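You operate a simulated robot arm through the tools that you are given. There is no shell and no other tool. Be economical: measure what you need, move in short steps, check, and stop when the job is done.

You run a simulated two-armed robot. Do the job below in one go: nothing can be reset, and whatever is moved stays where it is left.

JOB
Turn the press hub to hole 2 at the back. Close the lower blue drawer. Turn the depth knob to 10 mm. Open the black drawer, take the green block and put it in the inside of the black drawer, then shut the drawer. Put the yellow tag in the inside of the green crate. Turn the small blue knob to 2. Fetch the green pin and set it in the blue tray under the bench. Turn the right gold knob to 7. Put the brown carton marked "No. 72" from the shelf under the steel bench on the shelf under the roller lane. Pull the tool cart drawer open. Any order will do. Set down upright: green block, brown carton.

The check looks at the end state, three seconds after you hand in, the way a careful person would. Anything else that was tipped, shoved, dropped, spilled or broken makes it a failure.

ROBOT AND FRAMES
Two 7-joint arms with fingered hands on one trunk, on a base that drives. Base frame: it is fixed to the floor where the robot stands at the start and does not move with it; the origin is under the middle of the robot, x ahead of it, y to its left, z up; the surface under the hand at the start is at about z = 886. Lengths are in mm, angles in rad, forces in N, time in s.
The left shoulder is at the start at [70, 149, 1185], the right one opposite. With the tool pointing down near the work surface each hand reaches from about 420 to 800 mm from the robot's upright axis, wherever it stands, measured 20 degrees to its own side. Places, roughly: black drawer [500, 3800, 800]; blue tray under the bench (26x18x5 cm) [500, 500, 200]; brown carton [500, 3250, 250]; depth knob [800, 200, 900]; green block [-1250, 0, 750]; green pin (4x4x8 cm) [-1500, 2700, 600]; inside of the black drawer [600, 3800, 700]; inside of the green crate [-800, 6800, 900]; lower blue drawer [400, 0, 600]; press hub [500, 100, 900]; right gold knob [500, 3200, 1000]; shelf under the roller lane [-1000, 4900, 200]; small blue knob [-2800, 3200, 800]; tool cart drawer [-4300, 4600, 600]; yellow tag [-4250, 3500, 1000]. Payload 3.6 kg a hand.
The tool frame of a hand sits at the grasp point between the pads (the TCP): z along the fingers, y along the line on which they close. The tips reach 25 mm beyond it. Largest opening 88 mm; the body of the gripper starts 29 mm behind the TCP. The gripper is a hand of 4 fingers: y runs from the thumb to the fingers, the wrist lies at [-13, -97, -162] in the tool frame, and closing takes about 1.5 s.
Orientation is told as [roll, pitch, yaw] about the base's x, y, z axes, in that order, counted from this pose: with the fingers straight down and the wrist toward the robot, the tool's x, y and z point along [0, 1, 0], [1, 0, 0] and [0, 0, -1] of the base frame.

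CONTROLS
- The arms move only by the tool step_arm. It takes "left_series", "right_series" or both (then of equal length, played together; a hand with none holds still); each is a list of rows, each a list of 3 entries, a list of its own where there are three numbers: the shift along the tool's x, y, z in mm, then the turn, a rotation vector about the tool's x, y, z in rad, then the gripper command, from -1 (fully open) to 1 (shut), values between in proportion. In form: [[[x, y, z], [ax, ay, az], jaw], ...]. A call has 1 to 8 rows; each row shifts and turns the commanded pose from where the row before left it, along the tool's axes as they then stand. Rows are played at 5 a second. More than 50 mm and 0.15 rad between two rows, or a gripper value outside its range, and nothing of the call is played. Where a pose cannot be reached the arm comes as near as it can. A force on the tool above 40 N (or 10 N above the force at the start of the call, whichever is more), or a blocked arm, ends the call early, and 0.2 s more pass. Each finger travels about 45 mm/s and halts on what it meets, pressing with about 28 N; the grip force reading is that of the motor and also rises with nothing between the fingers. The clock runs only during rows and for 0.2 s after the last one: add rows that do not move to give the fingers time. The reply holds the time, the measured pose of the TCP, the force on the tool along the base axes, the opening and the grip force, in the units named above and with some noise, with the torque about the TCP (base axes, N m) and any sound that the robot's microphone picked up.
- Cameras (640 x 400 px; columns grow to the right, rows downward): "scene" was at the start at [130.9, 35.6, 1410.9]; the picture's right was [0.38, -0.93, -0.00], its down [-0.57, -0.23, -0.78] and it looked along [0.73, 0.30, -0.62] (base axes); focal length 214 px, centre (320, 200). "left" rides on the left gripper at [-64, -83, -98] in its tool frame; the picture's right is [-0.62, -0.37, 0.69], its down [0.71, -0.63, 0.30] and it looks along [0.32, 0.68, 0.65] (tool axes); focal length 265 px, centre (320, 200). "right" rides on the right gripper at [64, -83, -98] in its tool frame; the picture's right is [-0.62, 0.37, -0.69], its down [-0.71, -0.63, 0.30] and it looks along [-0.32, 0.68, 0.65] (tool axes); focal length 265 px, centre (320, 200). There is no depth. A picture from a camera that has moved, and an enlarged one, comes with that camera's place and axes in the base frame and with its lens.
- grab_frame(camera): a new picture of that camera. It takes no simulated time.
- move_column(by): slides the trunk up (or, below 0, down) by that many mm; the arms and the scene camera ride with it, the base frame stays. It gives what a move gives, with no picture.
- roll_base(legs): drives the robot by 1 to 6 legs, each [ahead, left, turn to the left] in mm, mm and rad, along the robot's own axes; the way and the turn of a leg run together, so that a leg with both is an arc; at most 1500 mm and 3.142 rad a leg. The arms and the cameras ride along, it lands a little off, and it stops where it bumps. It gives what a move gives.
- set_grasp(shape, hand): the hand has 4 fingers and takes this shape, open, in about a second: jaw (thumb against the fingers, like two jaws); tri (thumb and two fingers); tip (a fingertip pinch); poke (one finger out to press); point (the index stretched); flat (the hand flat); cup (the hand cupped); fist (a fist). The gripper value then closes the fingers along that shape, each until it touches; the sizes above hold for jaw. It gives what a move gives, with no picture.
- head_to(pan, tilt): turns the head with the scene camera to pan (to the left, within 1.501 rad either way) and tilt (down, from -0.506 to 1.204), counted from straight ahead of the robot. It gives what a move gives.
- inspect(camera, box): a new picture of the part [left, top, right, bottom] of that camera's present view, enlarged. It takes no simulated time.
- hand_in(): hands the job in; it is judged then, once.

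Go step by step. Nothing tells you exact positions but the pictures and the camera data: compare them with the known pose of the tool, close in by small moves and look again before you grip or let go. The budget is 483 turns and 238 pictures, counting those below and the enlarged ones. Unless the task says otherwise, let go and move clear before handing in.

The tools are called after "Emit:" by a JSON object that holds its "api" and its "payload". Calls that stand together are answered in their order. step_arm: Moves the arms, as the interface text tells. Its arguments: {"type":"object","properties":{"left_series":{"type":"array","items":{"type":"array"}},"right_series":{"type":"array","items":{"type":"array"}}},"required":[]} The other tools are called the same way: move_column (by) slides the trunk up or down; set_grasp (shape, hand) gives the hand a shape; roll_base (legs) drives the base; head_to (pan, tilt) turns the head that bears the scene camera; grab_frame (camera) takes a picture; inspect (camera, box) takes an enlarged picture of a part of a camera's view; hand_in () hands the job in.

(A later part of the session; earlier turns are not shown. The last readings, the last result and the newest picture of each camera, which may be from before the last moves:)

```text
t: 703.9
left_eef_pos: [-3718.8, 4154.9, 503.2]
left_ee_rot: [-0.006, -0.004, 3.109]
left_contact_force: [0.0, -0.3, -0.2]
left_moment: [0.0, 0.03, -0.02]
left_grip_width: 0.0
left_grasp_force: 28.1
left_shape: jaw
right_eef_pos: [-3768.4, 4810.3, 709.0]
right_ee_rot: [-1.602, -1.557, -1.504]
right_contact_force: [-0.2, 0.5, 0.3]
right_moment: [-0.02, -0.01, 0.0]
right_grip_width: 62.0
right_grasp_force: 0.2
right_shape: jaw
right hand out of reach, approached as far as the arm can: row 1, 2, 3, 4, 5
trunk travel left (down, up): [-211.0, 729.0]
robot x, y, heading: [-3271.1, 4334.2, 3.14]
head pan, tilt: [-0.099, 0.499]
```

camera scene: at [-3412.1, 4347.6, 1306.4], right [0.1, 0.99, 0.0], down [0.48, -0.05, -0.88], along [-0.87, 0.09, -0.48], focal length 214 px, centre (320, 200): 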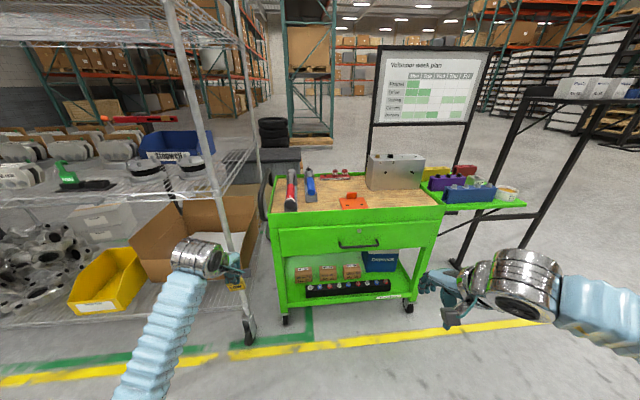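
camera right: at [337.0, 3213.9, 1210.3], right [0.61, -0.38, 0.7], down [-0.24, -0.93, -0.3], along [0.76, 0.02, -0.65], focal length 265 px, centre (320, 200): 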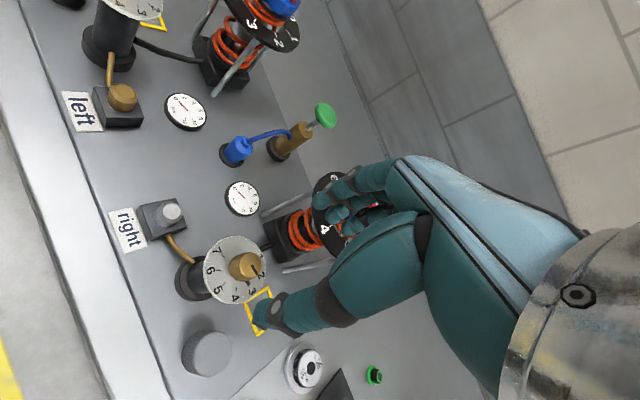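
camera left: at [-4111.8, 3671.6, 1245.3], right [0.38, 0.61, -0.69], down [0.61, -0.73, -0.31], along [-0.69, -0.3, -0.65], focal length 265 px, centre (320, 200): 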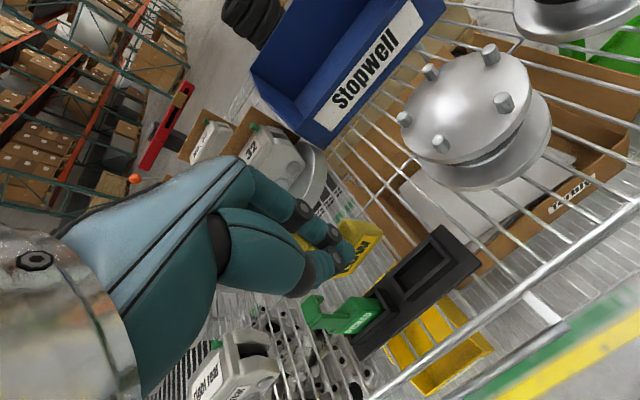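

The arm is in an awkward configuration. I'll turn the hand down again, move to the position that worked before, then point it forward.

Emit:
{"api": "step_arm", "payload": {"right_series": [[[0, 0, 0], [0.15, 0, 0], -0.4], [[0, 0, 0], [0.15, 0, 0], -0.4], [[0, 0, 0], [0.15, 0, 0], -0.4], [[0, 0, 0], [0.15, 0, 0], -0.4], [[0, 0, 0], [0.15, 0, 0], -0.4], [[0, 0, 0], [0.15, 0, 0], -0.4], [[0, 0, 0], [0.15, 0, 0], -0.4], [[0, 0, 0], [0.15, 0, 0], -0.4]]}}

Emit:
{"api": "step_arm", "payload": {"right_series": [[[0, 20, 0], [0.15, 0, 0], -0.4], [[0, 20, 0], [0.15, 0, 0], -0.4], [[10, 30, 0], [0.06, 0, 0], -0.4], [[10, 30, 0], [0, 0, 0], -0.4], [[10, 30, 0], [0, 0, 0], -0.4], [[10, 0, 0], [0, 0, 0], -0.4]]}}

```text
t: 705.7
left_eef_pos: [-3720.9, 4155.8, 499.9]
left_ee_rot: [-0.005, 0.003, 3.111]
left_contact_force: [-0.8, 0.0, -0.7]
left_moment: [0.0, -0.04, 0.01]
left_grip_width: 0.0
left_grasp_force: 27.8
left_shape: jaw
right_eef_pos: [-3771.4, 4809.5, 707.0]
right_ee_rot: [-0.01, -0.37, -3.1]
right_contact_force: [-1.1, 0.9, -3.2]
right_moment: [-0.04, 0.08, 0.02]
right_grip_width: 61.9
right_grasp_force: 0.2
right_shape: jaw
trunk travel left (down, up): [-211.0, 729.0]
robot x, y, heading: [-3272.4, 4337.5, 3.134]
head pan, tilt: [-0.099, 0.499]
```

```text
t: 707.1
left_eef_pos: [-3719.5, 4154.9, 501.8]
left_ee_rot: [-0.008, -0.004, 3.112]
left_contact_force: [-0.6, 0.4, -0.4]
left_moment: [0.03, 0.02, -0.02]
left_grip_width: 0.2
left_grasp_force: 28.4
left_shape: jaw
right_eef_pos: [-3907.5, 4870.8, 652.1]
right_ee_rot: [-0.011, -0.016, -3.103]
right_contact_force: [-0.3, 0.5, 0.3]
right_moment: [-0.01, -0.01, 0.02]
right_grip_width: 61.7
right_grasp_force: 0.1
right_shape: jaw
right hand out of reach, approached as far as the arm can: row 1, 2, 3, 4, 5, 6
trunk travel left (down, up): [-211.0, 729.0]
robot x, y, heading: [-3269.7, 4333.4, 3.142]
head pan, tilt: [-0.099, 0.499]
```

Emit:
{"api": "step_arm", "payload": {"right_series": [[[30, -6, -22], [0, 0, 0], -0.4], [[30, -6, -22], [0, 0, 0], -0.4], [[30, -6, -22], [0, 0, 0], -0.4], [[30, -6, -22], [0, 0, 0], -0.4], [[0, 0, 0], [-0.15, 0, 0], -0.4], [[0, 0, 0], [-0.15, 0, 0], -0.4], [[0, 0, 0], [-0.15, 0, 0], -0.4], [[0, 0, 0], [-0.15, 0, 0], -0.4]]}}

Emit:
{"api": "step_arm", "payload": {"right_series": [[[0, 0, 0], [-0.15, 0, 0], -0.4], [[0, 0, 0], [-0.15, 0, 0], -0.4], [[0, 0, 0], [-0.15, 0, 0], -0.4], [[0, 0, 0], [-0.15, 0, 0], -0.4], [[0, 0, 0], [-0.15, 0, 0], -0.4], [[0, 0, 0], [-0.15, 0, 0], -0.4], [[0, 0, 0], [-0.06, 0, 0], -0.4]]}}

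Emit:
{"api": "step_arm", "payload": {"right_series": [[[20, -25, 0], [0, 0, 0], -0.4], [[20, -25, 0], [0, 0, 0], -0.4], [[20, -25, 0], [0, 0, 0], -0.4], [[10, -25, 0], [0, 0, 0], -0.4], [[0, -20, 0], [0, 0, 0], -0.4], [[0, -15, 0], [0, 0, 0], -0.4]]}}

```text
t: 708.9
left_eef_pos: [-3718.5, 4153.8, 501.7]
left_ee_rot: [-0.007, -0.004, 3.111]
left_contact_force: [0.0, 0.3, 0.4]
left_moment: [-0.02, -0.01, -0.02]
left_grip_width: 0.0
left_grasp_force: 27.8
left_shape: jaw
right_eef_pos: [-3892.5, 4879.5, 672.8]
right_ee_rot: [-0.015, -0.616, -3.095]
right_contact_force: [0.1, 0.1, -0.1]
right_moment: [-0.01, -0.02, 0.02]
right_grip_width: 61.7
right_grasp_force: 0.0
right_shape: jaw
right hand out of reach, approached as far as the arm can: row 1, 2, 3, 4
trunk travel left (down, up): [-211.0, 729.0]
robot x, y, heading: [-3271.8, 4333.1, 3.138]
head pan, tilt: [-0.099, 0.499]
```

```text
t: 710.5
left_eef_pos: [-3719.4, 4153.5, 502.7]
left_ee_rot: [-0.005, -0.003, 3.109]
left_contact_force: [-0.4, -0.1, 0.1]
left_moment: [-0.03, -0.01, -0.01]
left_grip_width: 0.1
left_grasp_force: 28.5
left_shape: jaw
right_eef_pos: [-3891.8, 4878.4, 672.4]
right_ee_rot: [-1.796, -1.557, -1.312]
right_contact_force: [0.4, -0.8, 0.4]
right_moment: [-0.02, 0.03, 0.01]
right_grip_width: 61.8
right_grasp_force: 0.1
right_shape: jaw
trunk travel left (down, up): [-211.0, 729.0]
robot x, y, heading: [-3272.8, 4334.7, 3.134]
head pan, tilt: [-0.099, 0.499]
```

```text
t: 711.9
left_eef_pos: [-3718.7, 4154.8, 502.3]
left_ee_rot: [-0.004, -0.004, 3.108]
left_contact_force: [0.2, 0.3, 0.1]
left_moment: [-0.01, -0.02, 0.0]
left_grip_width: 0.0
left_grasp_force: 28.2
left_shape: jaw
right_eef_pos: [-3879.3, 4834.7, 627.0]
right_ee_rot: [-1.669, -1.557, -1.437]
right_contact_force: [0.1, 0.4, 0.5]
right_moment: [0.0, 0.03, 0.03]
right_grip_width: 61.8
right_grasp_force: 0.0
right_shape: jaw
right hand out of reach, approached as far as the arm can: row 2, 3, 4, 5, 6
trunk travel left (down, up): [-211.0, 729.0]
robot x, y, heading: [-3270.9, 4335.9, 3.138]
head pan, tilt: [-0.099, 0.499]
```

The right hand now points forward; I'll align with the bar by moving the base.

Emit:
{"api": "move_column", "payload": {"by": -17}}

Emit:
{"api": "roll_base", "payload": {"legs": [[0, 215, 0], [240, 0, 0]]}}

Emit:
{"api": "grab_frame", "payload": {"camera": "right"}}

Emit:
{"api": "grab_frame", "payload": {"camera": "scene"}}

```text
t: 712.5
left_eef_pos: [-3718.5, 4153.7, 485.7]
left_ee_rot: [-0.006, -0.003, 3.109]
left_contact_force: [0.1, 0.3, -0.1]
left_moment: [0.01, 0.01, -0.03]
left_grip_width: 0.2
left_grasp_force: 28.0
left_shape: jaw
right_eef_pos: [-3880.0, 4835.2, 610.2]
right_ee_rot: [-1.676, -1.557, -1.43]
right_contact_force: [0.5, -0.1, -0.6]
right_moment: [-0.02, 0.03, 0.0]
right_grip_width: 61.7
right_grasp_force: 0.2
right_shape: jaw
trunk travel left (down, up): [-194.0, 746.0]
robot x, y, heading: [-3272.1, 4333.5, 3.136]
head pan, tilt: [-0.099, 0.499]
```

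```text
t: 719.2
left_eef_pos: [-3960.8, 3941.8, 484.8]
left_ee_rot: [-0.005, -0.002, 3.11]
left_contact_force: [-0.5, -0.5, -1.4]
left_moment: [0.0, -0.07, 0.0]
left_grip_width: 0.1
left_grasp_force: 27.7
left_shape: jaw
right_eef_pos: [-4119.7, 4621.4, 609.6]
right_ee_rot: [-1.632, -1.556, -1.475]
right_contact_force: [0.4, -0.6, 0.6]
right_moment: [-0.03, 0.04, 0.02]
right_grip_width: 61.8
right_grasp_force: 0.0
right_shape: jaw
trunk travel left (down, up): [-194.0, 746.0]
robot x, y, heading: [-3517.3, 4121.2, 3.134]
head pan, tilt: [-0.099, 0.499]
```

```text
28 pictures are left
camera right: at [-4020.9, 4563.0, 524.7], right [0.67, 0.64, 0.38], down [-0.33, 0.71, -0.62], along [-0.66, 0.29, 0.69], focal length 265 px, centre (320, 200)
```

right: 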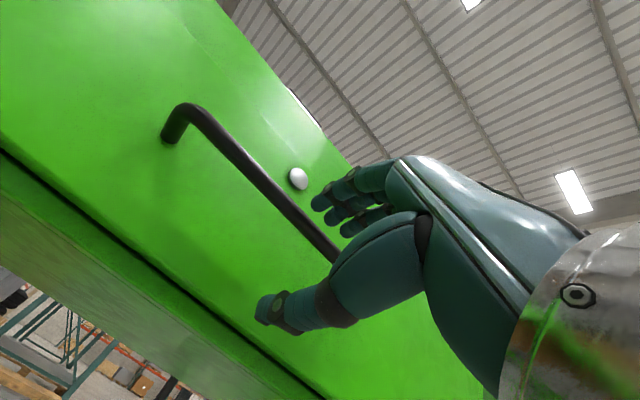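

```text
27 pictures are left
camera scene: at [-3656.2, 4134.2, 945.3], right [0.1, 0.99, 0.0], down [0.48, -0.05, -0.88], along [-0.87, 0.09, -0.48], focal length 214 px, centre (320, 200)
```

scene: 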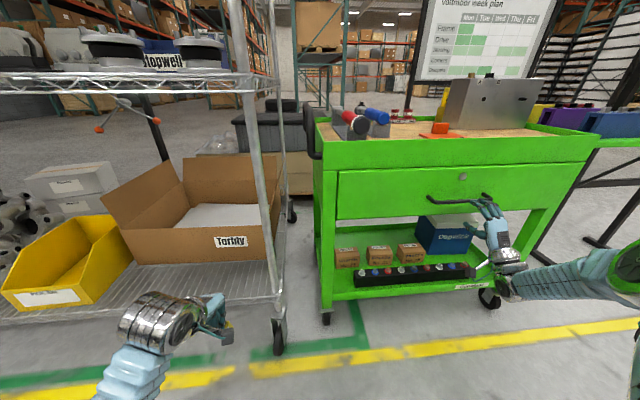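

Bar is at (-4178, 4514…4694, 646). I raise by 35, roll in 52 and close.

Emit:
{"api": "move_column", "payload": {"by": 35}}

Emit:
{"api": "roll_base", "payload": {"legs": [[52, 0, 0]]}}

Emit:
{"api": "grab_frame", "payload": {"camera": "right"}}

```text
t: 720.0
left_eef_pos: [-3960.8, 3940.8, 519.6]
left_ee_rot: [-0.006, -0.002, 3.111]
left_contact_force: [-0.2, 0.2, -1.4]
left_moment: [0.0, -0.03, 0.0]
left_grip_width: 0.2
left_grasp_force: 27.9
left_shape: jaw
right_eef_pos: [-4121.1, 4622.1, 643.8]
right_ee_rot: [-1.614, -1.557, -1.493]
right_contact_force: [-0.3, -0.3, -0.3]
right_moment: [-0.01, 0.03, 0.0]
right_grip_width: 61.7
right_grasp_force: 0.2
right_shape: jaw
trunk travel left (down, up): [-229.0, 711.0]
robot x, y, heading: [-3519.7, 4122.6, 3.139]
head pan, tilt: [-0.099, 0.499]
```

```text
t: 721.3
left_eef_pos: [-4012.0, 3942.2, 520.3]
left_ee_rot: [-0.006, -0.004, 3.111]
left_contact_force: [0.4, -0.6, 0.0]
left_moment: [0.03, 0.0, -0.01]
left_grip_width: 0.1
left_grasp_force: 28.3
left_shape: jaw
right_eef_pos: [-4171.6, 4621.8, 646.8]
right_ee_rot: [-1.809, -1.557, -1.297]
right_contact_force: [13.7, -2.0, 1.3]
right_moment: [-0.02, 0.16, -0.03]
right_grip_width: 61.0
right_grasp_force: 0.0
right_shape: jaw
trunk travel left (down, up): [-229.0, 711.0]
robot x, y, heading: [-3570.5, 4125.1, 3.138]
head pan, tilt: [-0.099, 0.499]
```

```text
26 pictures are left
camera right: at [-4071.7, 4563.2, 561.1], right [0.67, 0.64, 0.37], down [-0.33, 0.71, -0.62], along [-0.66, 0.29, 0.69], focal length 265 px, centre (320, 200)
```

right: 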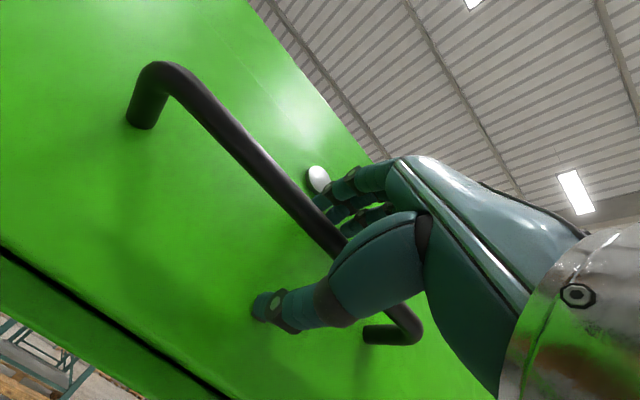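

Emit:
{"api": "step_arm", "payload": {"right_series": [[[0, 2, -6], [0, 0, 0], 0.2], [[0, 0, 0], [0, 0, 0], 1], [[0, 0, 0], [0, 0, 0], 1], [[0, 0, 0], [0, 0, 0], 1], [[0, 0, 0], [0, 0, 0], 1]]}}

Emit:
{"api": "roll_base", "payload": {"legs": [[-220, 0, 0]]}}

Emit:
{"api": "grab_frame", "payload": {"camera": "scene"}}

```text
t: 722.5
left_eef_pos: [-4013.0, 3941.4, 520.2]
left_ee_rot: [-0.006, -0.001, 3.109]
left_contact_force: [0.1, 0.7, -0.1]
left_moment: [0.0, 0.01, -0.01]
left_grip_width: 0.1
left_grasp_force: 28.5
left_shape: jaw
right_eef_pos: [-4166.0, 4622.1, 643.7]
right_ee_rot: [-1.254, -1.559, -1.851]
right_contact_force: [-2.8, -0.7, -6.5]
right_moment: [-0.04, 0.07, -0.01]
right_grip_width: 0.0
right_grasp_force: 28.2
right_shape: jaw
trunk travel left (down, up): [-229.0, 711.0]
robot x, y, heading: [-3572.4, 4122.6, 3.134]
head pan, tilt: [-0.099, 0.499]
```

```text
t: 725.9
left_eef_pos: [-3792.9, 3940.7, 520.1]
left_ee_rot: [-0.006, -0.003, 3.108]
left_contact_force: [0.2, 0.3, -0.8]
left_moment: [0.02, 0.03, 0.01]
left_grip_width: 0.1
left_grasp_force: 27.6
left_shape: jaw
right_eef_pos: [-3947.4, 4622.1, 645.3]
right_ee_rot: [-1.563, -1.557, -1.545]
right_contact_force: [0.9, -1.1, -10.2]
right_moment: [0.0, 0.07, 0.01]
right_grip_width: 0.0
right_grasp_force: 28.3
right_shape: jaw
trunk travel left (down, up): [-229.0, 711.0]
robot x, y, heading: [-3351.2, 4120.7, 3.135]
head pan, tilt: [-0.099, 0.499]
```

```text
25 pictures are left
camera scene: at [-3490.4, 4134.5, 980.2], right [0.11, 0.99, 0.0], down [0.48, -0.05, -0.88], along [-0.87, 0.09, -0.48], focal length 214 px, centre (320, 200)
```

scene: 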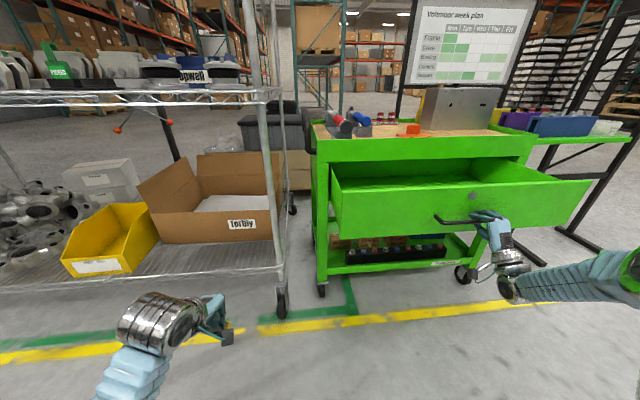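

The drawer is open about 220 mm. I'll release the bar, back off, and check that the tag is still in the left hand.

Emit:
{"api": "step_arm", "payload": {"right_series": [[[0, 0, 0], [0, 0, 0], -1], [[0, 0, 0], [0, 0, 0], -1], [[0, 0, 0], [0, 0, 0], -1], [[0, 0, 0], [0, 0, 0], -1], [[0, 0, 0], [0, 0, 0], -1]]}}

Emit:
{"api": "roll_base", "payload": {"legs": [[-180, 0, 0]]}}

Emit:
{"api": "grab_frame", "payload": {"camera": "left"}}

```text
t: 727.1
left_eef_pos: [-3793.2, 3940.5, 520.6]
left_ee_rot: [-0.003, -0.002, 3.108]
left_contact_force: [0.5, -0.1, -0.6]
left_moment: [0.02, -0.02, -0.01]
left_grip_width: 0.0
left_grasp_force: 28.1
left_shape: jaw
right_eef_pos: [-3946.2, 4621.2, 647.7]
right_ee_rot: [-1.655, -1.559, -1.449]
right_contact_force: [-0.1, 0.7, -0.4]
right_moment: [0.0, 0.02, 0.02]
right_grip_width: 87.7
right_grasp_force: 0.1
right_shape: jaw
trunk travel left (down, up): [-229.0, 711.0]
robot x, y, heading: [-3349.1, 4121.9, 3.137]
head pan, tilt: [-0.099, 0.499]
```

```text
t: 730.0
left_eef_pos: [-3612.7, 3940.7, 520.0]
left_ee_rot: [-0.008, -0.004, 3.107]
left_contact_force: [0.5, -1.0, -0.1]
left_moment: [0.0, -0.03, 0.05]
left_grip_width: 0.0
left_grasp_force: 27.9
left_shape: jaw
right_eef_pos: [-3766.3, 4621.2, 647.5]
right_ee_rot: [-1.653, -1.556, -1.454]
right_contact_force: [0.6, -0.2, -0.7]
right_moment: [0.01, 0.0, -0.01]
right_grip_width: 87.9
right_grasp_force: 0.1
right_shape: jaw
trunk travel left (down, up): [-229.0, 711.0]
robot x, y, heading: [-3169.4, 4118.5, 3.13]
head pan, tilt: [-0.099, 0.499]
```

```text
24 pictures are left
camera left: at [-3527.9, 4000.7, 618.4], right [0.39, 0.61, -0.69], down [0.6, -0.73, -0.31], along [-0.7, -0.3, -0.65], focal length 265 px, centre (320, 200)
```

left: 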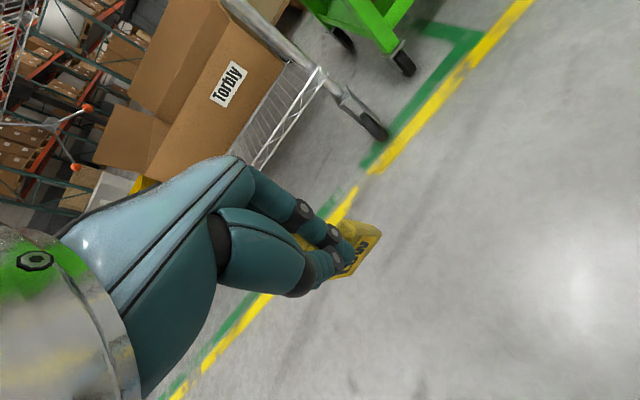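

The tag is still held. Now drive toward the green crate; I'll back off, turn and approach through the open floor.

Emit:
{"api": "roll_base", "payload": {"legs": [[-300, 0, 0], [0, 0, -2.15], [1400, 0, 0]]}}

Emit:
{"api": "move_column", "payload": {"by": 400}}

Emit:
{"api": "head_to", "payload": {"pan": 0.0, "tilt": 0.35}}

Emit:
{"api": "grab_frame", "payload": {"camera": "scene"}}

```text
t: 765.5
left_eef_pos: [-2013.2, 5766.8, 520.8]
left_ee_rot: [-0.006, -0.003, 0.97]
left_contact_force: [-1.0, -0.9, 0.6]
left_moment: [0.0, -0.01, 0.05]
left_grip_width: 0.0
left_grasp_force: 27.2
left_shape: jaw
right_eef_pos: [-1357.6, 5529.6, 647.4]
right_ee_rot: [-1.679, -1.557, 2.715]
right_contact_force: [-1.1, -0.9, -0.6]
right_moment: [0.03, 0.0, -0.03]
right_grip_width: 87.5
right_grasp_force: 0.0
right_shape: jaw
trunk travel left (down, up): [-229.0, 711.0]
robot x, y, heading: [-2102.9, 5295.5, 0.992]
head pan, tilt: [-0.099, 0.499]
```

```text
t: 769.3
left_eef_pos: [-2012.9, 5766.2, 919.4]
left_ee_rot: [-0.005, -0.004, 0.97]
left_contact_force: [0.2, 0.0, -0.8]
left_moment: [0.0, 0.03, 0.01]
left_grip_width: 0.2
left_grasp_force: 27.7
left_shape: jaw
right_eef_pos: [-1357.0, 5528.9, 1047.9]
right_ee_rot: [-1.678, -1.556, 2.714]
right_contact_force: [0.1, 0.2, 0.2]
right_moment: [-0.03, -0.01, -0.04]
right_grip_width: 87.9
right_grasp_force: 0.2
right_shape: jaw
trunk travel left (down, up): [-629.0, 311.0]
robot x, y, heading: [-2100.2, 5295.2, 0.996]
head pan, tilt: [-0.099, 0.499]
```

```text
t: 770.0
left_eef_pos: [-2013.2, 5765.8, 920.2]
left_ee_rot: [-0.004, -0.003, 0.968]
left_contact_force: [-0.6, 0.7, 0.4]
left_moment: [-0.03, 0.0, 0.0]
left_grip_width: 0.0
left_grasp_force: 27.7
left_shape: jaw
right_eef_pos: [-1356.1, 5530.4, 1046.8]
right_ee_rot: [-1.679, -1.558, 2.72]
right_contact_force: [0.1, 0.2, 0.9]
right_moment: [0.01, 0.02, 0.01]
right_grip_width: 87.8
right_grasp_force: 0.2
right_shape: jaw
trunk travel left (down, up): [-629.0, 311.0]
robot x, y, heading: [-2105.5, 5295.4, 0.996]
head pan, tilt: [0.0, 0.351]
```

```text
23 pictures are left
camera scene: at [-2023.6, 5417.6, 1394.0], right [0.84, -0.54, 0.0], down [-0.19, -0.29, -0.94], along [0.51, 0.79, -0.34], focal length 214 px, centre (320, 200)
```

scene: 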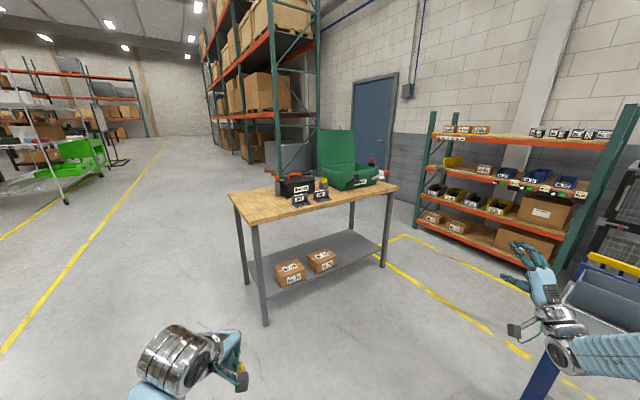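

The green crate (lid open) is at about (-800, 6770) on the wooden table. I'll raise the column, go round the lane's far end and line up the left hand with the crate.

Emit:
{"api": "move_column", "payload": {"by": 300}}

Emit:
{"api": "roll_base", "payload": {"legs": [[0, 0, 0.575], [640, 0, 0], [0, -1480, 0]]}}

Emit:
{"api": "head_to", "payload": {"pan": 0.25, "tilt": 0.75}}

Emit:
{"api": "grab_frame", "payload": {"camera": "scene"}}

```text
t: 773.0
left_eef_pos: [-2013.2, 5767.2, 1219.6]
left_ee_rot: [-0.005, -0.003, 0.969]
left_contact_force: [0.3, -0.5, -0.6]
left_moment: [-0.06, -0.02, 0.0]
left_grip_width: 0.0
left_grasp_force: 28.2
left_shape: jaw
right_eef_pos: [-1357.3, 5529.6, 1345.8]
right_ee_rot: [-1.682, -1.555, 2.719]
right_contact_force: [0.5, -0.6, -0.5]
right_moment: [-0.01, 0.0, 0.01]
right_grip_width: 87.8
right_grasp_force: 0.2
right_shape: jaw
trunk travel left (down, up): [-929.0, 11.0]
robot x, y, heading: [-2101.7, 5296.9, 0.997]
head pan, tilt: [0.0, 0.351]
```

```text
t: 804.0
left_eef_pos: [-797.5, 6371.4, 1219.9]
left_ee_rot: [-0.007, -0.004, 1.532]
left_contact_force: [0.2, 0.3, -0.5]
left_moment: [0.03, -0.02, 0.0]
left_grip_width: 0.1
left_grasp_force: 28.5
left_shape: jaw
right_eef_pos: [-116.7, 6523.3, 1347.1]
right_ee_rot: [-1.736, -1.558, -2.946]
right_contact_force: [-0.4, -0.5, 0.0]
right_moment: [0.02, -0.02, 0.01]
right_grip_width: 88.0
right_grasp_force: 0.0
right_shape: jaw
trunk travel left (down, up): [-929.0, 11.0]
robot x, y, heading: [-622.4, 5924.7, 1.561]
head pan, tilt: [0.0, 0.351]
```

```text
t: 804.8
left_eef_pos: [-797.5, 6373.2, 1220.8]
left_ee_rot: [-0.006, -0.004, 1.534]
left_contact_force: [-0.7, 0.0, 0.3]
left_moment: [-0.03, 0.05, -0.02]
left_grip_width: 0.0
left_grasp_force: 27.8
left_shape: jaw
right_eef_pos: [-117.5, 6522.0, 1348.7]
right_ee_rot: [-1.722, -1.557, -2.96]
right_contact_force: [0.2, 0.8, 0.8]
right_moment: [0.01, -0.08, 0.0]
right_grip_width: 87.7
right_grasp_force: 0.1
right_shape: jaw
trunk travel left (down, up): [-929.0, 11.0]
robot x, y, heading: [-621.8, 5923.9, 1.558]
head pan, tilt: [0.25, 0.75]
```

```text
22 pictures are left
camera scene: at [-639.9, 6059.5, 1658.5], right [0.97, 0.24, 0.0], down [0.16, -0.66, -0.73], along [-0.17, 0.71, -0.68], focal length 214 px, centre (320, 200)
```

scene: 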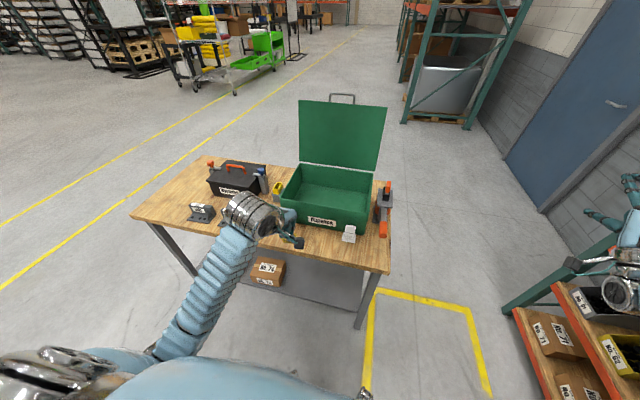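

Crate rim z≈985, front wall y≈6705. I'll roll in 195 mm and extend the left hand over the front part of the crate.

Emit:
{"api": "roll_base", "payload": {"legs": [[195, 0, 0]]}}

Emit:
{"api": "step_arm", "payload": {"left_series": [[[0, 40, 15], [0, 0, 0], 1], [[0, 40, 15], [0, 0, 0], 1], [[0, 40, 15], [0, 0, 0], 1], [[0, 40, 15], [0, 0, 0], 1], [[0, 40, 15], [0, 0, 0], 1], [[0, 30, 20], [0, 0, 0], 1]]}}

Emit:
{"api": "grab_frame", "payload": {"camera": "left"}}

```text
t: 808.0
left_eef_pos: [-799.1, 6564.0, 1221.2]
left_ee_rot: [-0.006, -0.005, 1.534]
left_contact_force: [-0.4, 0.2, -0.7]
left_moment: [0.01, -0.03, 0.01]
left_grip_width: 0.0
left_grasp_force: 28.2
left_shape: jaw
right_eef_pos: [-119.7, 6716.9, 1349.7]
right_ee_rot: [-1.865, -1.554, -2.817]
right_contact_force: [-0.9, -0.3, 0.1]
right_moment: [-0.02, 0.02, 0.01]
right_grip_width: 87.9
right_grasp_force: 0.1
right_shape: jaw
trunk travel left (down, up): [-929.0, 11.0]
robot x, y, heading: [-619.8, 6122.7, 1.56]
head pan, tilt: [0.25, 0.75]
```

```text
t: 809.4
left_eef_pos: [-788.1, 6798.5, 1126.5]
left_ee_rot: [-0.005, -0.004, 1.534]
left_contact_force: [-0.1, -0.3, -0.2]
left_moment: [-0.01, -0.01, -0.05]
left_grip_width: 0.0
left_grasp_force: 28.0
left_shape: jaw
right_eef_pos: [-116.7, 6719.2, 1348.5]
right_ee_rot: [-1.711, -1.556, -2.97]
right_contact_force: [-0.2, 0.8, 0.6]
right_moment: [0.02, -0.01, 0.03]
right_grip_width: 87.9
right_grasp_force: 0.1
right_shape: jaw
trunk travel left (down, up): [-929.0, 11.0]
robot x, y, heading: [-618.5, 6125.2, 1.563]
head pan, tilt: [0.25, 0.75]
```

```text
21 pictures are left
camera left: at [-728.2, 6712.4, 1224.2], right [0.61, -0.39, -0.69], down [-0.74, -0.6, -0.31], along [-0.3, 0.7, -0.65], focal length 265 px, centre (320, 200)
```

left: 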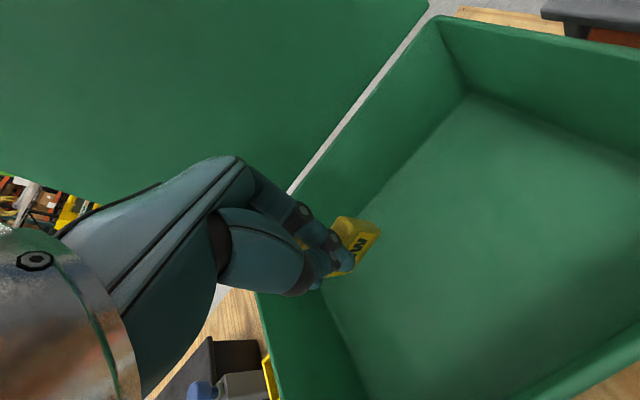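

The hand is above the crate's interior. Lowering with the column, then small steps to the floor.

Emit:
{"api": "move_column", "payload": {"by": -175}}

Emit:
{"api": "step_arm", "payload": {"left_series": [[[0, 0, 8], [0, 0, 0], 1], [[0, 0, 8], [0, 0, 0], 1], [[0, 0, 6], [0, 0, 0], 1]]}}

Emit:
{"api": "grab_frame", "payload": {"camera": "left"}}

```text
t: 811.3
left_eef_pos: [-786.7, 6797.6, 954.9]
left_ee_rot: [-0.006, -0.01, 1.533]
left_contact_force: [0.5, -1.9, 13.7]
left_moment: [0.19, 0.19, 0.04]
left_grip_width: 0.7
left_grasp_force: 27.7
left_shape: jaw
right_eef_pos: [-115.5, 6716.8, 1172.8]
right_ee_rot: [-1.915, -1.557, -2.765]
right_contact_force: [0.8, -0.1, -0.9]
right_moment: [0.0, 0.0, -0.01]
right_grip_width: 87.9
right_grasp_force: 0.1
right_shape: jaw
trunk travel left (down, up): [-754.0, 186.0]
robot x, y, heading: [-622.8, 6125.8, 1.565]
head pan, tilt: [0.25, 0.75]
```

```text
t: 812.0
left_eef_pos: [-787.1, 6806.4, 952.1]
left_ee_rot: [-0.006, -0.044, 1.534]
left_contact_force: [-4.4, -7.0, 29.5]
left_moment: [-0.07, 0.14, 0.01]
left_grip_width: 2.5
left_grasp_force: 27.6
left_shape: jaw
right_eef_pos: [-117.1, 6718.3, 1172.7]
right_ee_rot: [-1.716, -1.558, -2.965]
right_contact_force: [-0.6, -0.3, -0.4]
right_moment: [0.01, 0.02, -0.04]
right_grip_width: 87.8
right_grasp_force: 0.1
right_shape: jaw
trunk travel left (down, up): [-754.0, 186.0]
robot x, y, heading: [-624.1, 6120.9, 1.563]
head pan, tilt: [0.25, 0.75]
stopped in row 3 (left hand): the force on the tool passed its limit at 42 N (the readings are from after the stop); the commanded pose is now the measured one
```

```text
20 pictures are left
camera left: at [-728.3, 6716.1, 1047.6], right [0.61, -0.36, -0.7], down [-0.73, -0.59, -0.34], along [-0.29, 0.72, -0.63], focal length 265 px, centre (320, 200)
```

left: 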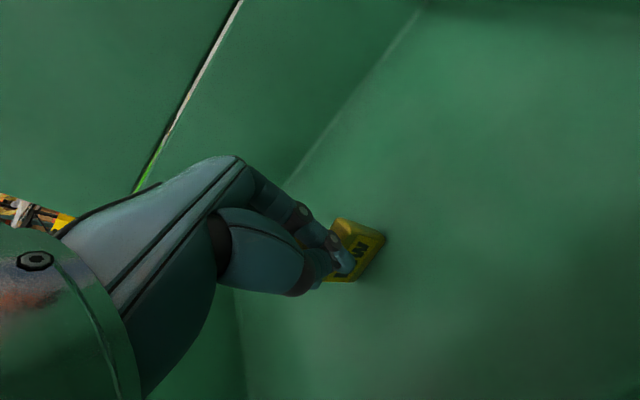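

Tag rests on the crate floor. Relieve pressure, release and lift out.

Emit:
{"api": "step_arm", "payload": {"left_series": [[[0, -4, -8], [0.03, 0, 0], 1], [[0, 0, 0], [0, 0, 0], 0.7], [[0, 0, 0], [0, 0, 0], 0.3], [[0, 0, 0], [0, 0, 0], 0], [[0, 0, 0], [0, 0, 0], -0.3], [[0, 0, -30], [0, 0, 0], -0.3], [[0, 0, -40], [0, 0, 0], -0.3]]}}

Emit:
{"api": "move_column", "payload": {"by": 180}}

Emit:
{"api": "grab_frame", "payload": {"camera": "left"}}

```text
t: 813.6
left_eef_pos: [-786.8, 6801.0, 1022.7]
left_ee_rot: [-0.004, 0.008, 1.533]
left_contact_force: [0.1, 0.6, -0.4]
left_moment: [-0.01, 0.0, 0.02]
left_grip_width: 56.8
left_grasp_force: 0.0
left_shape: jaw
right_eef_pos: [-115.8, 6720.0, 1171.2]
right_ee_rot: [-1.686, -1.559, -2.995]
right_contact_force: [-0.3, -0.3, -0.2]
right_moment: [0.03, 0.04, -0.01]
right_grip_width: 87.7
right_grasp_force: 0.1
right_shape: jaw
trunk travel left (down, up): [-754.0, 186.0]
robot x, y, heading: [-621.4, 6127.8, 1.559]
head pan, tilt: [0.25, 0.75]
```

```text
t: 815.6
left_eef_pos: [-787.8, 6799.3, 1202.4]
left_ee_rot: [-0.005, 0.006, 1.534]
left_contact_force: [0.4, -0.1, -0.5]
left_moment: [0.01, 0.04, -0.02]
left_grip_width: 56.4
left_grasp_force: 0.1
left_shape: jaw
right_eef_pos: [-117.2, 6720.3, 1352.7]
right_ee_rot: [-1.69, -1.558, -2.992]
right_contact_force: [0.3, 0.2, 0.2]
right_moment: [0.0, -0.01, -0.03]
right_grip_width: 87.5
right_grasp_force: 0.2
right_shape: jaw
trunk travel left (down, up): [-934.0, 6.0]
robot x, y, heading: [-620.3, 6126.3, 1.565]
head pan, tilt: [0.25, 0.75]
```

```text
19 pictures are left
camera left: at [-727.4, 6714.8, 1301.2], right [0.61, -0.4, -0.69], down [-0.74, -0.6, -0.3], along [-0.3, 0.69, -0.66], focal length 265 px, centre (320, 200)
```

left: 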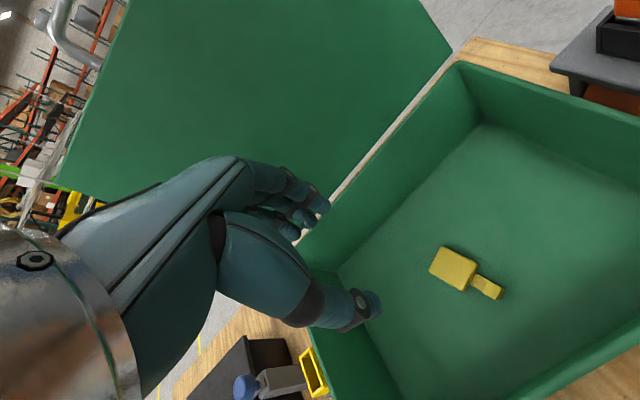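

The tag lies inside the crate. Now the green pin: I'll drive back down the aisle and come to the chassis tray from the +y side, arms high.

Emit:
{"api": "roll_base", "payload": {"legs": [[-230, 0, 0], [0, -280, 0], [-1300, 0, 0], [-1120, 0, 0], [0, 1070, 0]]}}

Emit:
{"api": "roll_base", "payload": {"legs": [[0, 0, 2.73]]}}

Emit:
{"api": "head_to", "payload": {"pan": 0.3, "tilt": 0.8}}

Emit:
{"api": "grab_frame", "payload": {"camera": "scene"}}

```text
t: 866.6
left_eef_pos: [-1617.4, 4166.5, 1202.7]
left_ee_rot: [-0.007, 0.003, 1.536]
left_contact_force: [-0.7, 0.4, -0.2]
left_moment: [0.0, -0.02, 0.02]
left_grip_width: 56.9
left_grasp_force: 0.2
left_shape: jaw
right_eef_pos: [-945.3, 4087.5, 1351.8]
right_ee_rot: [-1.719, -1.556, -2.961]
right_contact_force: [-0.1, 0.5, 0.3]
right_moment: [-0.01, 0.0, 0.01]
right_grip_width: 87.7
right_grasp_force: 0.1
right_shape: jaw
trunk travel left (down, up): [-934.0, 6.0]
robot x, y, heading: [-1446.9, 3494.0, 1.565]
head pan, tilt: [0.25, 0.75]
```

```text
t: 884.1
left_eef_pos: [-1574.7, 2809.2, 1202.7]
left_ee_rot: [-0.007, 0.006, -2.035]
left_contact_force: [-0.2, 0.7, 0.0]
left_moment: [0.03, -0.02, 0.01]
left_grip_width: 57.2
left_grasp_force: 0.1
left_shape: jaw
right_eef_pos: [-2151.9, 3156.2, 1352.4]
right_ee_rot: [-1.675, -1.558, -0.288]
right_contact_force: [-0.3, -0.3, 0.3]
right_moment: [-0.01, -0.03, 0.0]
right_grip_width: 87.7
right_grasp_force: 0.0
right_shape: jaw
trunk travel left (down, up): [-934.0, 6.0]
robot x, y, heading: [-1446.7, 3490.8, -2.001]
head pan, tilt: [0.25, 0.75]
```

```text
t: 884.7
left_eef_pos: [-1572.4, 2808.2, 1202.7]
left_ee_rot: [-0.006, 0.007, -2.033]
left_contact_force: [0.0, -0.8, 0.0]
left_moment: [0.02, 0.01, -0.02]
left_grip_width: 57.0
left_grasp_force: 0.1
left_shape: jaw
right_eef_pos: [-2151.0, 3156.3, 1352.3]
right_ee_rot: [-1.653, -1.556, -0.309]
right_contact_force: [-0.9, -0.1, -0.7]
right_moment: [0.0, -0.02, 0.01]
right_grip_width: 87.9
right_grasp_force: 0.2
right_shape: jaw
trunk travel left (down, up): [-934.0, 6.0]
robot x, y, heading: [-1449.1, 3492.2, -2.004]
head pan, tilt: [0.3, 0.799]
```

```text
18 pictures are left
camera scene: at [-1478.4, 3370.7, 1659.4], right [-0.99, 0.13, 0.0], down [0.09, 0.71, -0.7], along [-0.09, -0.69, -0.72], focal length 214 px, centre (320, 200)
```

scene: 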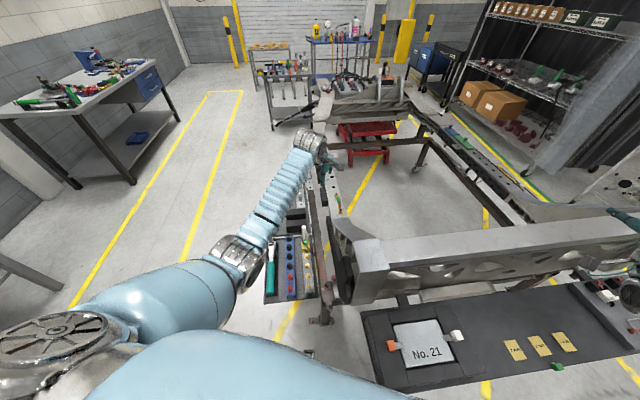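

Emit:
{"api": "inspect", "payload": {"camera": "scene", "box": [255, 205, 345, 305]}}

```text
4.00 times, centred on (300, 255) of scene
camera zoom: at [-1478.4, 3370.7, 1659.4], right [-0.99, 0.13, 0.0], down [0.09, 0.71, -0.7], along [-0.09, -0.69, -0.72], focal length 858 px, centre (400, -20)
```

zoom: 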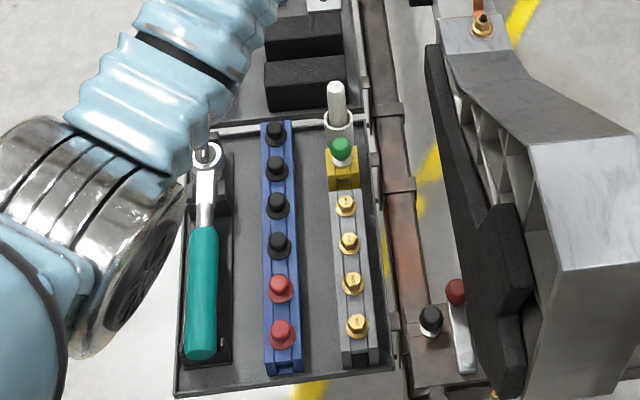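

The pin head is at about (-1484, 2710, 652). I'll move closer and bring the left hand over it, fingers closing along x.

Emit:
{"api": "roll_base", "payload": {"legs": [[100, 0, 0], [0, 0, -0.3]]}}

Emit:
{"api": "step_arm", "payload": {"left_series": [[[36, -21.5, 0], [0, 0, 0], -0.6], [[36, -21.5, 0], [0, 0, 0], -0.6], [[36, -21.5, 0], [0, 0, 0], -0.6], [[36, -21.5, 0], [0, 0, 0], -0.6], [[36, -21.5, 0], [0, 0, 0], -0.6], [[36, -21.5, 0], [0, 0, 0], -0.6], [[36, -21.5, 0], [0, 0, 0], -0.6], [[36, -21.5, 0], [0, 0, 0], -0.6]]}}

Emit:
{"api": "move_column", "payload": {"by": -380}}

Emit:
{"api": "step_arm", "payload": {"left_series": [[[0, 0, 0], [0, 0, 0.15], -0.6], [[0, 0, 0], [0, 0, 0.15], -0.6], [[0, 0, 0], [0, 0, 0.15], -0.6], [[0, 0, 0], [0, 0, 0.12], -0.6]]}}

Emit:
{"api": "grab_frame", "payload": {"camera": "left"}}

```text
t: 888.8
left_eef_pos: [-1812.0, 2782.7, 1202.8]
left_ee_rot: [-0.005, 0.008, -2.331]
left_contact_force: [0.6, 0.9, -0.5]
left_moment: [0.01, 0.03, 0.02]
left_grip_width: 56.7
left_grasp_force: 0.1
left_shape: jaw
right_eef_pos: [-2261.8, 3285.8, 1351.2]
right_ee_rot: [-1.586, -1.558, -0.672]
right_contact_force: [-0.5, -1.7, 1.0]
right_moment: [0.03, 0.01, -0.01]
right_grip_width: 87.7
right_grasp_force: 0.1
right_shape: jaw
trunk travel left (down, up): [-934.0, 6.0]
robot x, y, heading: [-1489.5, 3402.7, -2.3]
head pan, tilt: [0.3, 0.799]
```

```text
t: 890.6
left_eef_pos: [-1480.9, 2709.9, 1202.4]
left_ee_rot: [-0.009, 0.004, -2.333]
left_contact_force: [0.4, -0.1, 1.6]
left_moment: [0.0, 0.01, 0.03]
left_grip_width: 70.1
left_grasp_force: 0.0
left_shape: jaw
right_eef_pos: [-2258.3, 3286.9, 1353.8]
right_ee_rot: [-1.741, -1.557, -0.519]
right_contact_force: [-0.5, -0.2, 0.6]
right_moment: [0.02, -0.01, -0.01]
right_grip_width: 87.9
right_grasp_force: 0.1
right_shape: jaw
trunk travel left (down, up): [-934.0, 6.0]
robot x, y, heading: [-1489.8, 3401.6, -2.304]
head pan, tilt: [0.3, 0.799]
```

```text
t: 894.2
left_eef_pos: [-1483.4, 2710.0, 822.4]
left_ee_rot: [-0.004, 0.006, -2.329]
left_contact_force: [0.4, 0.4, 0.3]
left_moment: [0.05, 0.01, -0.05]
left_grip_width: 70.1
left_grasp_force: 0.0
left_shape: jaw
right_eef_pos: [-2261.7, 3285.7, 971.5]
right_ee_rot: [-1.659, -1.558, -0.604]
right_contact_force: [0.8, 0.0, 0.4]
right_moment: [-0.01, -0.02, 0.01]
right_grip_width: 87.8
right_grasp_force: 0.1
right_shape: jaw
trunk travel left (down, up): [-554.0, 386.0]
robot x, y, heading: [-1490.5, 3401.2, -2.307]
head pan, tilt: [0.3, 0.799]
```

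```text
t: 895.2
left_eef_pos: [-1482.2, 2708.1, 821.7]
left_ee_rot: [-0.008, 0.004, -2.903]
left_contact_force: [0.4, 0.3, -0.5]
left_moment: [0.0, -0.01, 0.01]
left_grip_width: 70.0
left_grasp_force: 0.1
left_shape: jaw
right_eef_pos: [-2262.2, 3286.5, 971.4]
right_ee_rot: [-1.634, -1.558, -0.626]
right_contact_force: [-0.7, 0.4, -0.1]
right_moment: [0.01, 0.01, 0.03]
right_grip_width: 87.6
right_grasp_force: 0.0
right_shape: jaw
trunk travel left (down, up): [-554.0, 386.0]
robot x, y, heading: [-1492.5, 3399.2, -2.305]
head pan, tilt: [0.3, 0.799]
```

```text
16 pictures are left
camera left: at [-1418.7, 2790.4, 921.2], right [0.21, 0.7, -0.69], down [0.78, -0.54, -0.31], along [-0.59, -0.47, -0.66], focal length 265 px, centre (320, 200)
```

left: 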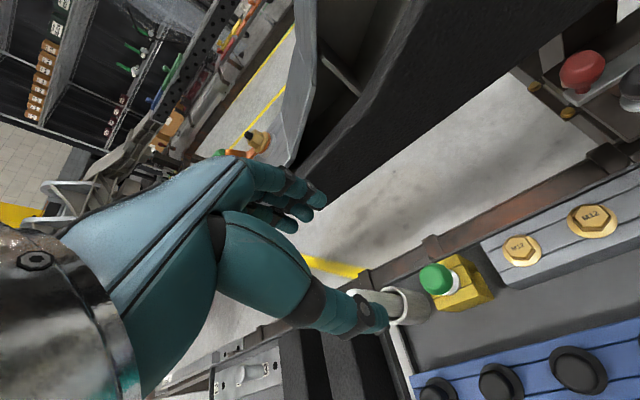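

Emit:
{"api": "step_arm", "payload": {"left_series": [[[-9, 0, 20], [0, 0, 0], -0.05], [[0, 0, 35], [0, 0, 0], -0.05], [[0, 0, 35], [0, 0, 0], -0.05], [[0, 0, 30], [0, 0, 0], -0.05]]}}

Emit:
{"api": "grab_frame", "payload": {"camera": "left"}}

```text
t: 896.2
left_eef_pos: [-1487.1, 2719.1, 702.7]
left_ee_rot: [-0.01, 0.001, -2.898]
left_contact_force: [-0.1, 0.1, 0.2]
left_moment: [0.03, 0.0, -0.03]
left_grip_width: 46.7
left_grasp_force: 0.0
left_shape: jaw
right_eef_pos: [-2261.8, 3285.0, 972.6]
right_ee_rot: [-1.625, -1.557, -0.634]
right_contact_force: [-0.4, -1.0, 0.0]
right_moment: [0.01, 0.0, -0.02]
right_grip_width: 87.9
right_grasp_force: 0.0
right_shape: jaw
trunk travel left (down, up): [-554.0, 386.0]
robot x, y, heading: [-1489.7, 3401.3, -2.304]
head pan, tilt: [0.3, 0.799]
```

```text
15 pictures are left
camera left: at [-1422.0, 2800.5, 801.0], right [0.21, 0.7, -0.69], down [0.78, -0.54, -0.31], along [-0.59, -0.47, -0.66], focal length 265 px, centre (320, 200)
```

left: 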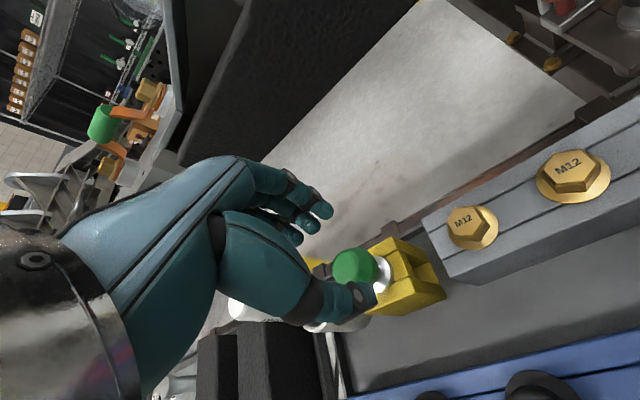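

Emit:
{"api": "step_arm", "payload": {"left_series": [[[4, 0, 22], [0, 0, 0], -0.05], [[0, 0, 22], [0, 0, 0], -0.05], [[0, 0, 0], [0, 0, 0], 0.3], [[0, 0, 0], [0, 0, 0], 1], [[0, 0, 0], [0, 0, 0], 1], [[0, 0, 0], [0, 0, 0], 1]]}}

Emit:
{"api": "step_arm", "payload": {"left_series": [[[0, 0, -15], [0, 0, 0], 1], [[0, 0, -25], [0, 0, 0], 1], [[0, 0, -35], [0, 0, 0], 1], [[0, 0, -40], [0, 0, 0], 1], [[0, 0, -40], [0, 0, 0], 1]]}}

Emit:
{"api": "grab_frame", "payload": {"camera": "left"}}

```text
t: 897.6
left_eef_pos: [-1485.6, 2715.9, 658.1]
left_ee_rot: [-0.008, 0.004, -2.898]
left_contact_force: [-1.5, -0.7, -0.6]
left_moment: [-0.02, 0.02, -0.01]
left_grip_width: 16.3
left_grasp_force: 28.0
left_shape: jaw
right_eef_pos: [-2262.0, 3285.3, 971.9]
right_ee_rot: [-1.639, -1.555, -0.622]
right_contact_force: [0.0, 0.2, -0.2]
right_moment: [0.0, 0.03, 0.02]
right_grip_width: 87.9
right_grasp_force: 0.0
right_shape: jaw
trunk travel left (down, up): [-554.0, 386.0]
robot x, y, heading: [-1490.2, 3404.6, -2.307]
head pan, tilt: [0.3, 0.799]
```

```text
t: 898.8
left_eef_pos: [-1484.4, 2714.4, 813.3]
left_ee_rot: [-0.008, 0.003, -2.898]
left_contact_force: [-0.3, -1.0, -0.1]
left_moment: [0.0, 0.0, 0.01]
left_grip_width: 16.3
left_grasp_force: 28.3
left_shape: jaw
right_eef_pos: [-2261.9, 3287.1, 971.7]
right_ee_rot: [-1.664, -1.559, -0.595]
right_contact_force: [0.3, 0.8, -0.5]
right_moment: [-0.01, -0.01, 0.01]
right_grip_width: 87.8
right_grasp_force: 0.2
right_shape: jaw
trunk travel left (down, up): [-554.0, 386.0]
robot x, y, heading: [-1491.0, 3405.2, -2.307]
head pan, tilt: [0.3, 0.799]
```

```text
14 pictures are left
camera left: at [-1420.6, 2795.6, 913.2], right [0.21, 0.7, -0.69], down [0.78, -0.54, -0.31], along [-0.59, -0.47, -0.66], focal length 265 px, centre (320, 200)
```

left: 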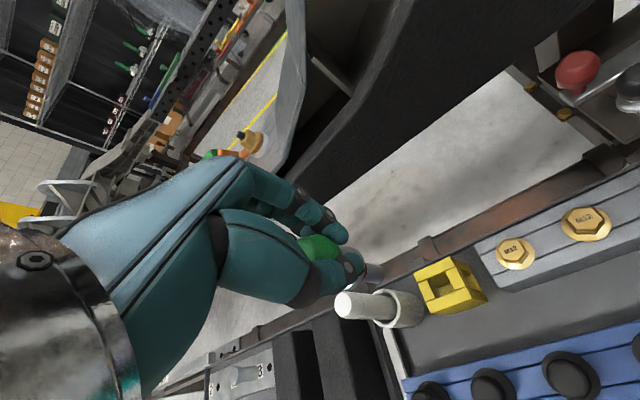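

The pin is out of its block and held. I raise everything and drive back to the first bench, to the blue tray on its lower shelf at about (537, 537).

Emit:
{"api": "move_column", "payload": {"by": 380}}

Emit:
{"api": "roll_base", "payload": {"legs": [[0, 0, 2.3], [1000, 0, 0], [0, -1500, 0], [0, -1500, 0]]}}

Emit:
{"api": "step_arm", "payload": {"left_series": [[[0, 0, 0], [0, 0, -0.15], 1], [[0, 0, 0], [0, 0, -0.15], 1], [[0, 0, 0], [0, 0, -0.15], 1], [[0, 0, 0], [0, 0, -0.14], 1], [[-45, 15, 0], [0, 0, 0], 1], [[-45, 15, 0], [0, 0, 0], 1], [[-45, 15, 0], [0, 0, 0], 1], [[-45, 15, 0], [0, 0, 0], 1]]}}

```text
t: 902.5
left_eef_pos: [-1485.0, 2713.4, 1193.9]
left_ee_rot: [-0.01, 0.001, -2.899]
left_contact_force: [0.2, -0.3, -0.9]
left_moment: [0.02, 0.0, -0.01]
left_grip_width: 16.2
left_grasp_force: 28.1
left_shape: jaw
right_eef_pos: [-2260.3, 3285.9, 1350.9]
right_ee_rot: [-1.642, -1.557, -0.618]
right_contact_force: [0.1, -0.4, 0.0]
right_moment: [-0.02, 0.01, 0.01]
right_grip_width: 87.8
right_grasp_force: 0.1
right_shape: jaw
trunk travel left (down, up): [-934.0, 6.0]
robot x, y, heading: [-1489.6, 3403.7, -2.303]
head pan, tilt: [0.3, 0.799]
```

```text
t: 913.5
left_eef_pos: [-836.8, 3628.3, 1190.7]
left_ee_rot: [-0.015, -0.006, -1.013]
left_contact_force: [0.3, 0.4, -0.1]
left_moment: [0.0, 0.0, -0.04]
left_grip_width: 11.9
left_grasp_force: 28.0
left_shape: jaw
right_eef_pos: [-1140.8, 2715.0, 1357.6]
right_ee_rot: [-1.71, -1.549, 1.333]
right_contact_force: [-0.1, -0.2, -1.4]
right_moment: [0.02, -0.02, -0.01]
right_grip_width: 87.8
right_grasp_force: 0.0
right_shape: jaw
trunk travel left (down, up): [-934.0, 6.0]
robot x, y, heading: [-1492.2, 3405.4, -0.423]
head pan, tilt: [0.3, 0.799]
stopped in leg 1: the robot was blocked; the commanded pose is now the measured one
```

```text
t: 915.3
left_eef_pos: [-854.7, 3438.2, 1192.8]
left_ee_rot: [-0.016, 0.004, -0.424]
left_contact_force: [0.5, 0.0, 0.6]
left_moment: [-0.01, -0.04, -0.02]
left_grip_width: 11.9
left_grasp_force: 27.8
left_shape: jaw
right_eef_pos: [-1140.9, 2716.8, 1357.7]
right_ee_rot: [-1.703, -1.548, 1.326]
right_contact_force: [0.3, -0.7, -0.4]
right_moment: [-0.01, -0.02, 0.01]
right_grip_width: 87.7
right_grasp_force: 0.1
right_shape: jaw
trunk travel left (down, up): [-934.0, 6.0]
robot x, y, heading: [-1486.4, 3400.7, -0.424]
head pan, tilt: [0.3, 0.799]
```

The base bumped something behind while turning. I move straight out into the aisle first and check the pin.

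Emit:
{"api": "roll_base", "payload": {"legs": [[639, 288, 0], [0, 0, 0.424]]}}

Emit:
{"api": "grab_frame", "payload": {"camera": "left"}}

Emit:
{"api": "head_to", "payload": {"pan": 1.5, "tilt": 0.7}}

```text
t: 926.8
left_eef_pos: [-223.5, 3686.1, 1192.9]
left_ee_rot: [-0.006, 0.007, 0.003]
left_contact_force: [-0.4, -0.9, 0.4]
left_moment: [-0.01, 0.0, 0.02]
left_grip_width: 12.1
left_grasp_force: 28.7
left_shape: jaw
right_eef_pos: [-181.9, 2908.4, 1351.8]
right_ee_rot: [-1.625, -1.559, 1.677]
right_contact_force: [0.2, -0.2, -0.7]
right_moment: [0.03, 0.0, 0.01]
right_grip_width: 87.8
right_grasp_force: 0.0
right_shape: jaw
trunk travel left (down, up): [-934.0, 6.0]
robot x, y, heading: [-791.4, 3397.8, 0.005]
head pan, tilt: [0.3, 0.799]
```

```text
13 pictures are left
camera left: at [-307.1, 3622.2, 1292.9], right [-0.37, -0.62, -0.69], down [-0.63, 0.71, -0.3], along [0.68, 0.32, -0.66], focal length 265 px, centre (320, 200)
```

left: 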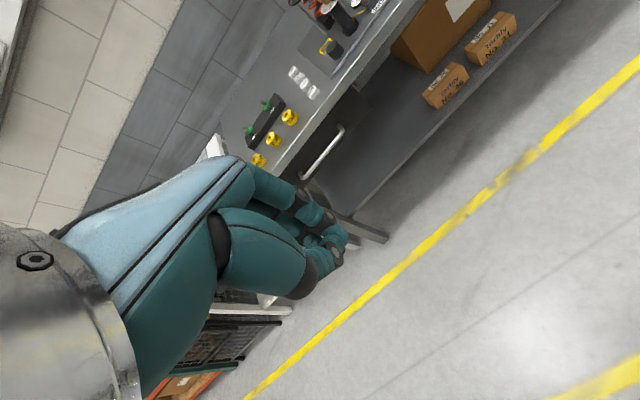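

```text
t: 928.2
left_eef_pos: [-223.2, 3687.0, 1193.1]
left_ee_rot: [-0.005, 0.007, 0.001]
left_contact_force: [-0.2, -0.4, -0.4]
left_moment: [0.0, -0.01, 0.0]
left_grip_width: 12.1
left_grasp_force: 27.8
left_shape: jaw
right_eef_pos: [-182.6, 2909.2, 1350.8]
right_ee_rot: [-1.606, -1.56, 1.656]
right_contact_force: [0.0, 0.1, 0.7]
right_moment: [0.02, 0.01, -0.01]
right_grip_width: 88.1
right_grasp_force: 0.0
right_shape: jaw
trunk travel left (down, up): [-934.0, 6.0]
robot x, y, heading: [-783.8, 3401.3, 0.001]
head pan, tilt: [1.499, 0.7]
```

Emit:
{"api": "inspect", "payload": {"camera": "left", "box": [260, 180, 380, 310]}}

```text
3.08 times, centred on (320, 245) of left
camera zoom: at [-306.9, 3622.7, 1292.7], right [-0.37, -0.62, -0.69], down [-0.63, 0.71, -0.3], along [0.68, 0.32, -0.66], focal length 817 px, centre (320, 62)
```

zoom: 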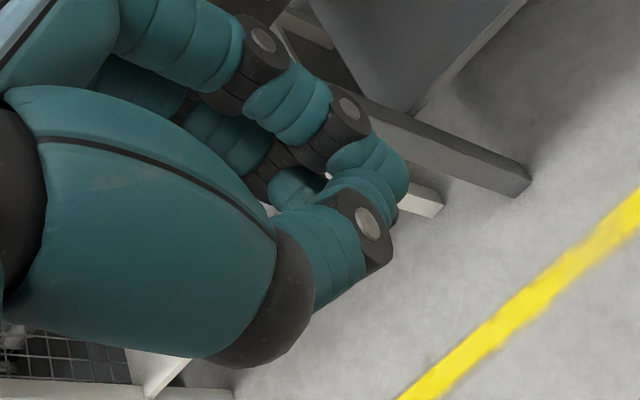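

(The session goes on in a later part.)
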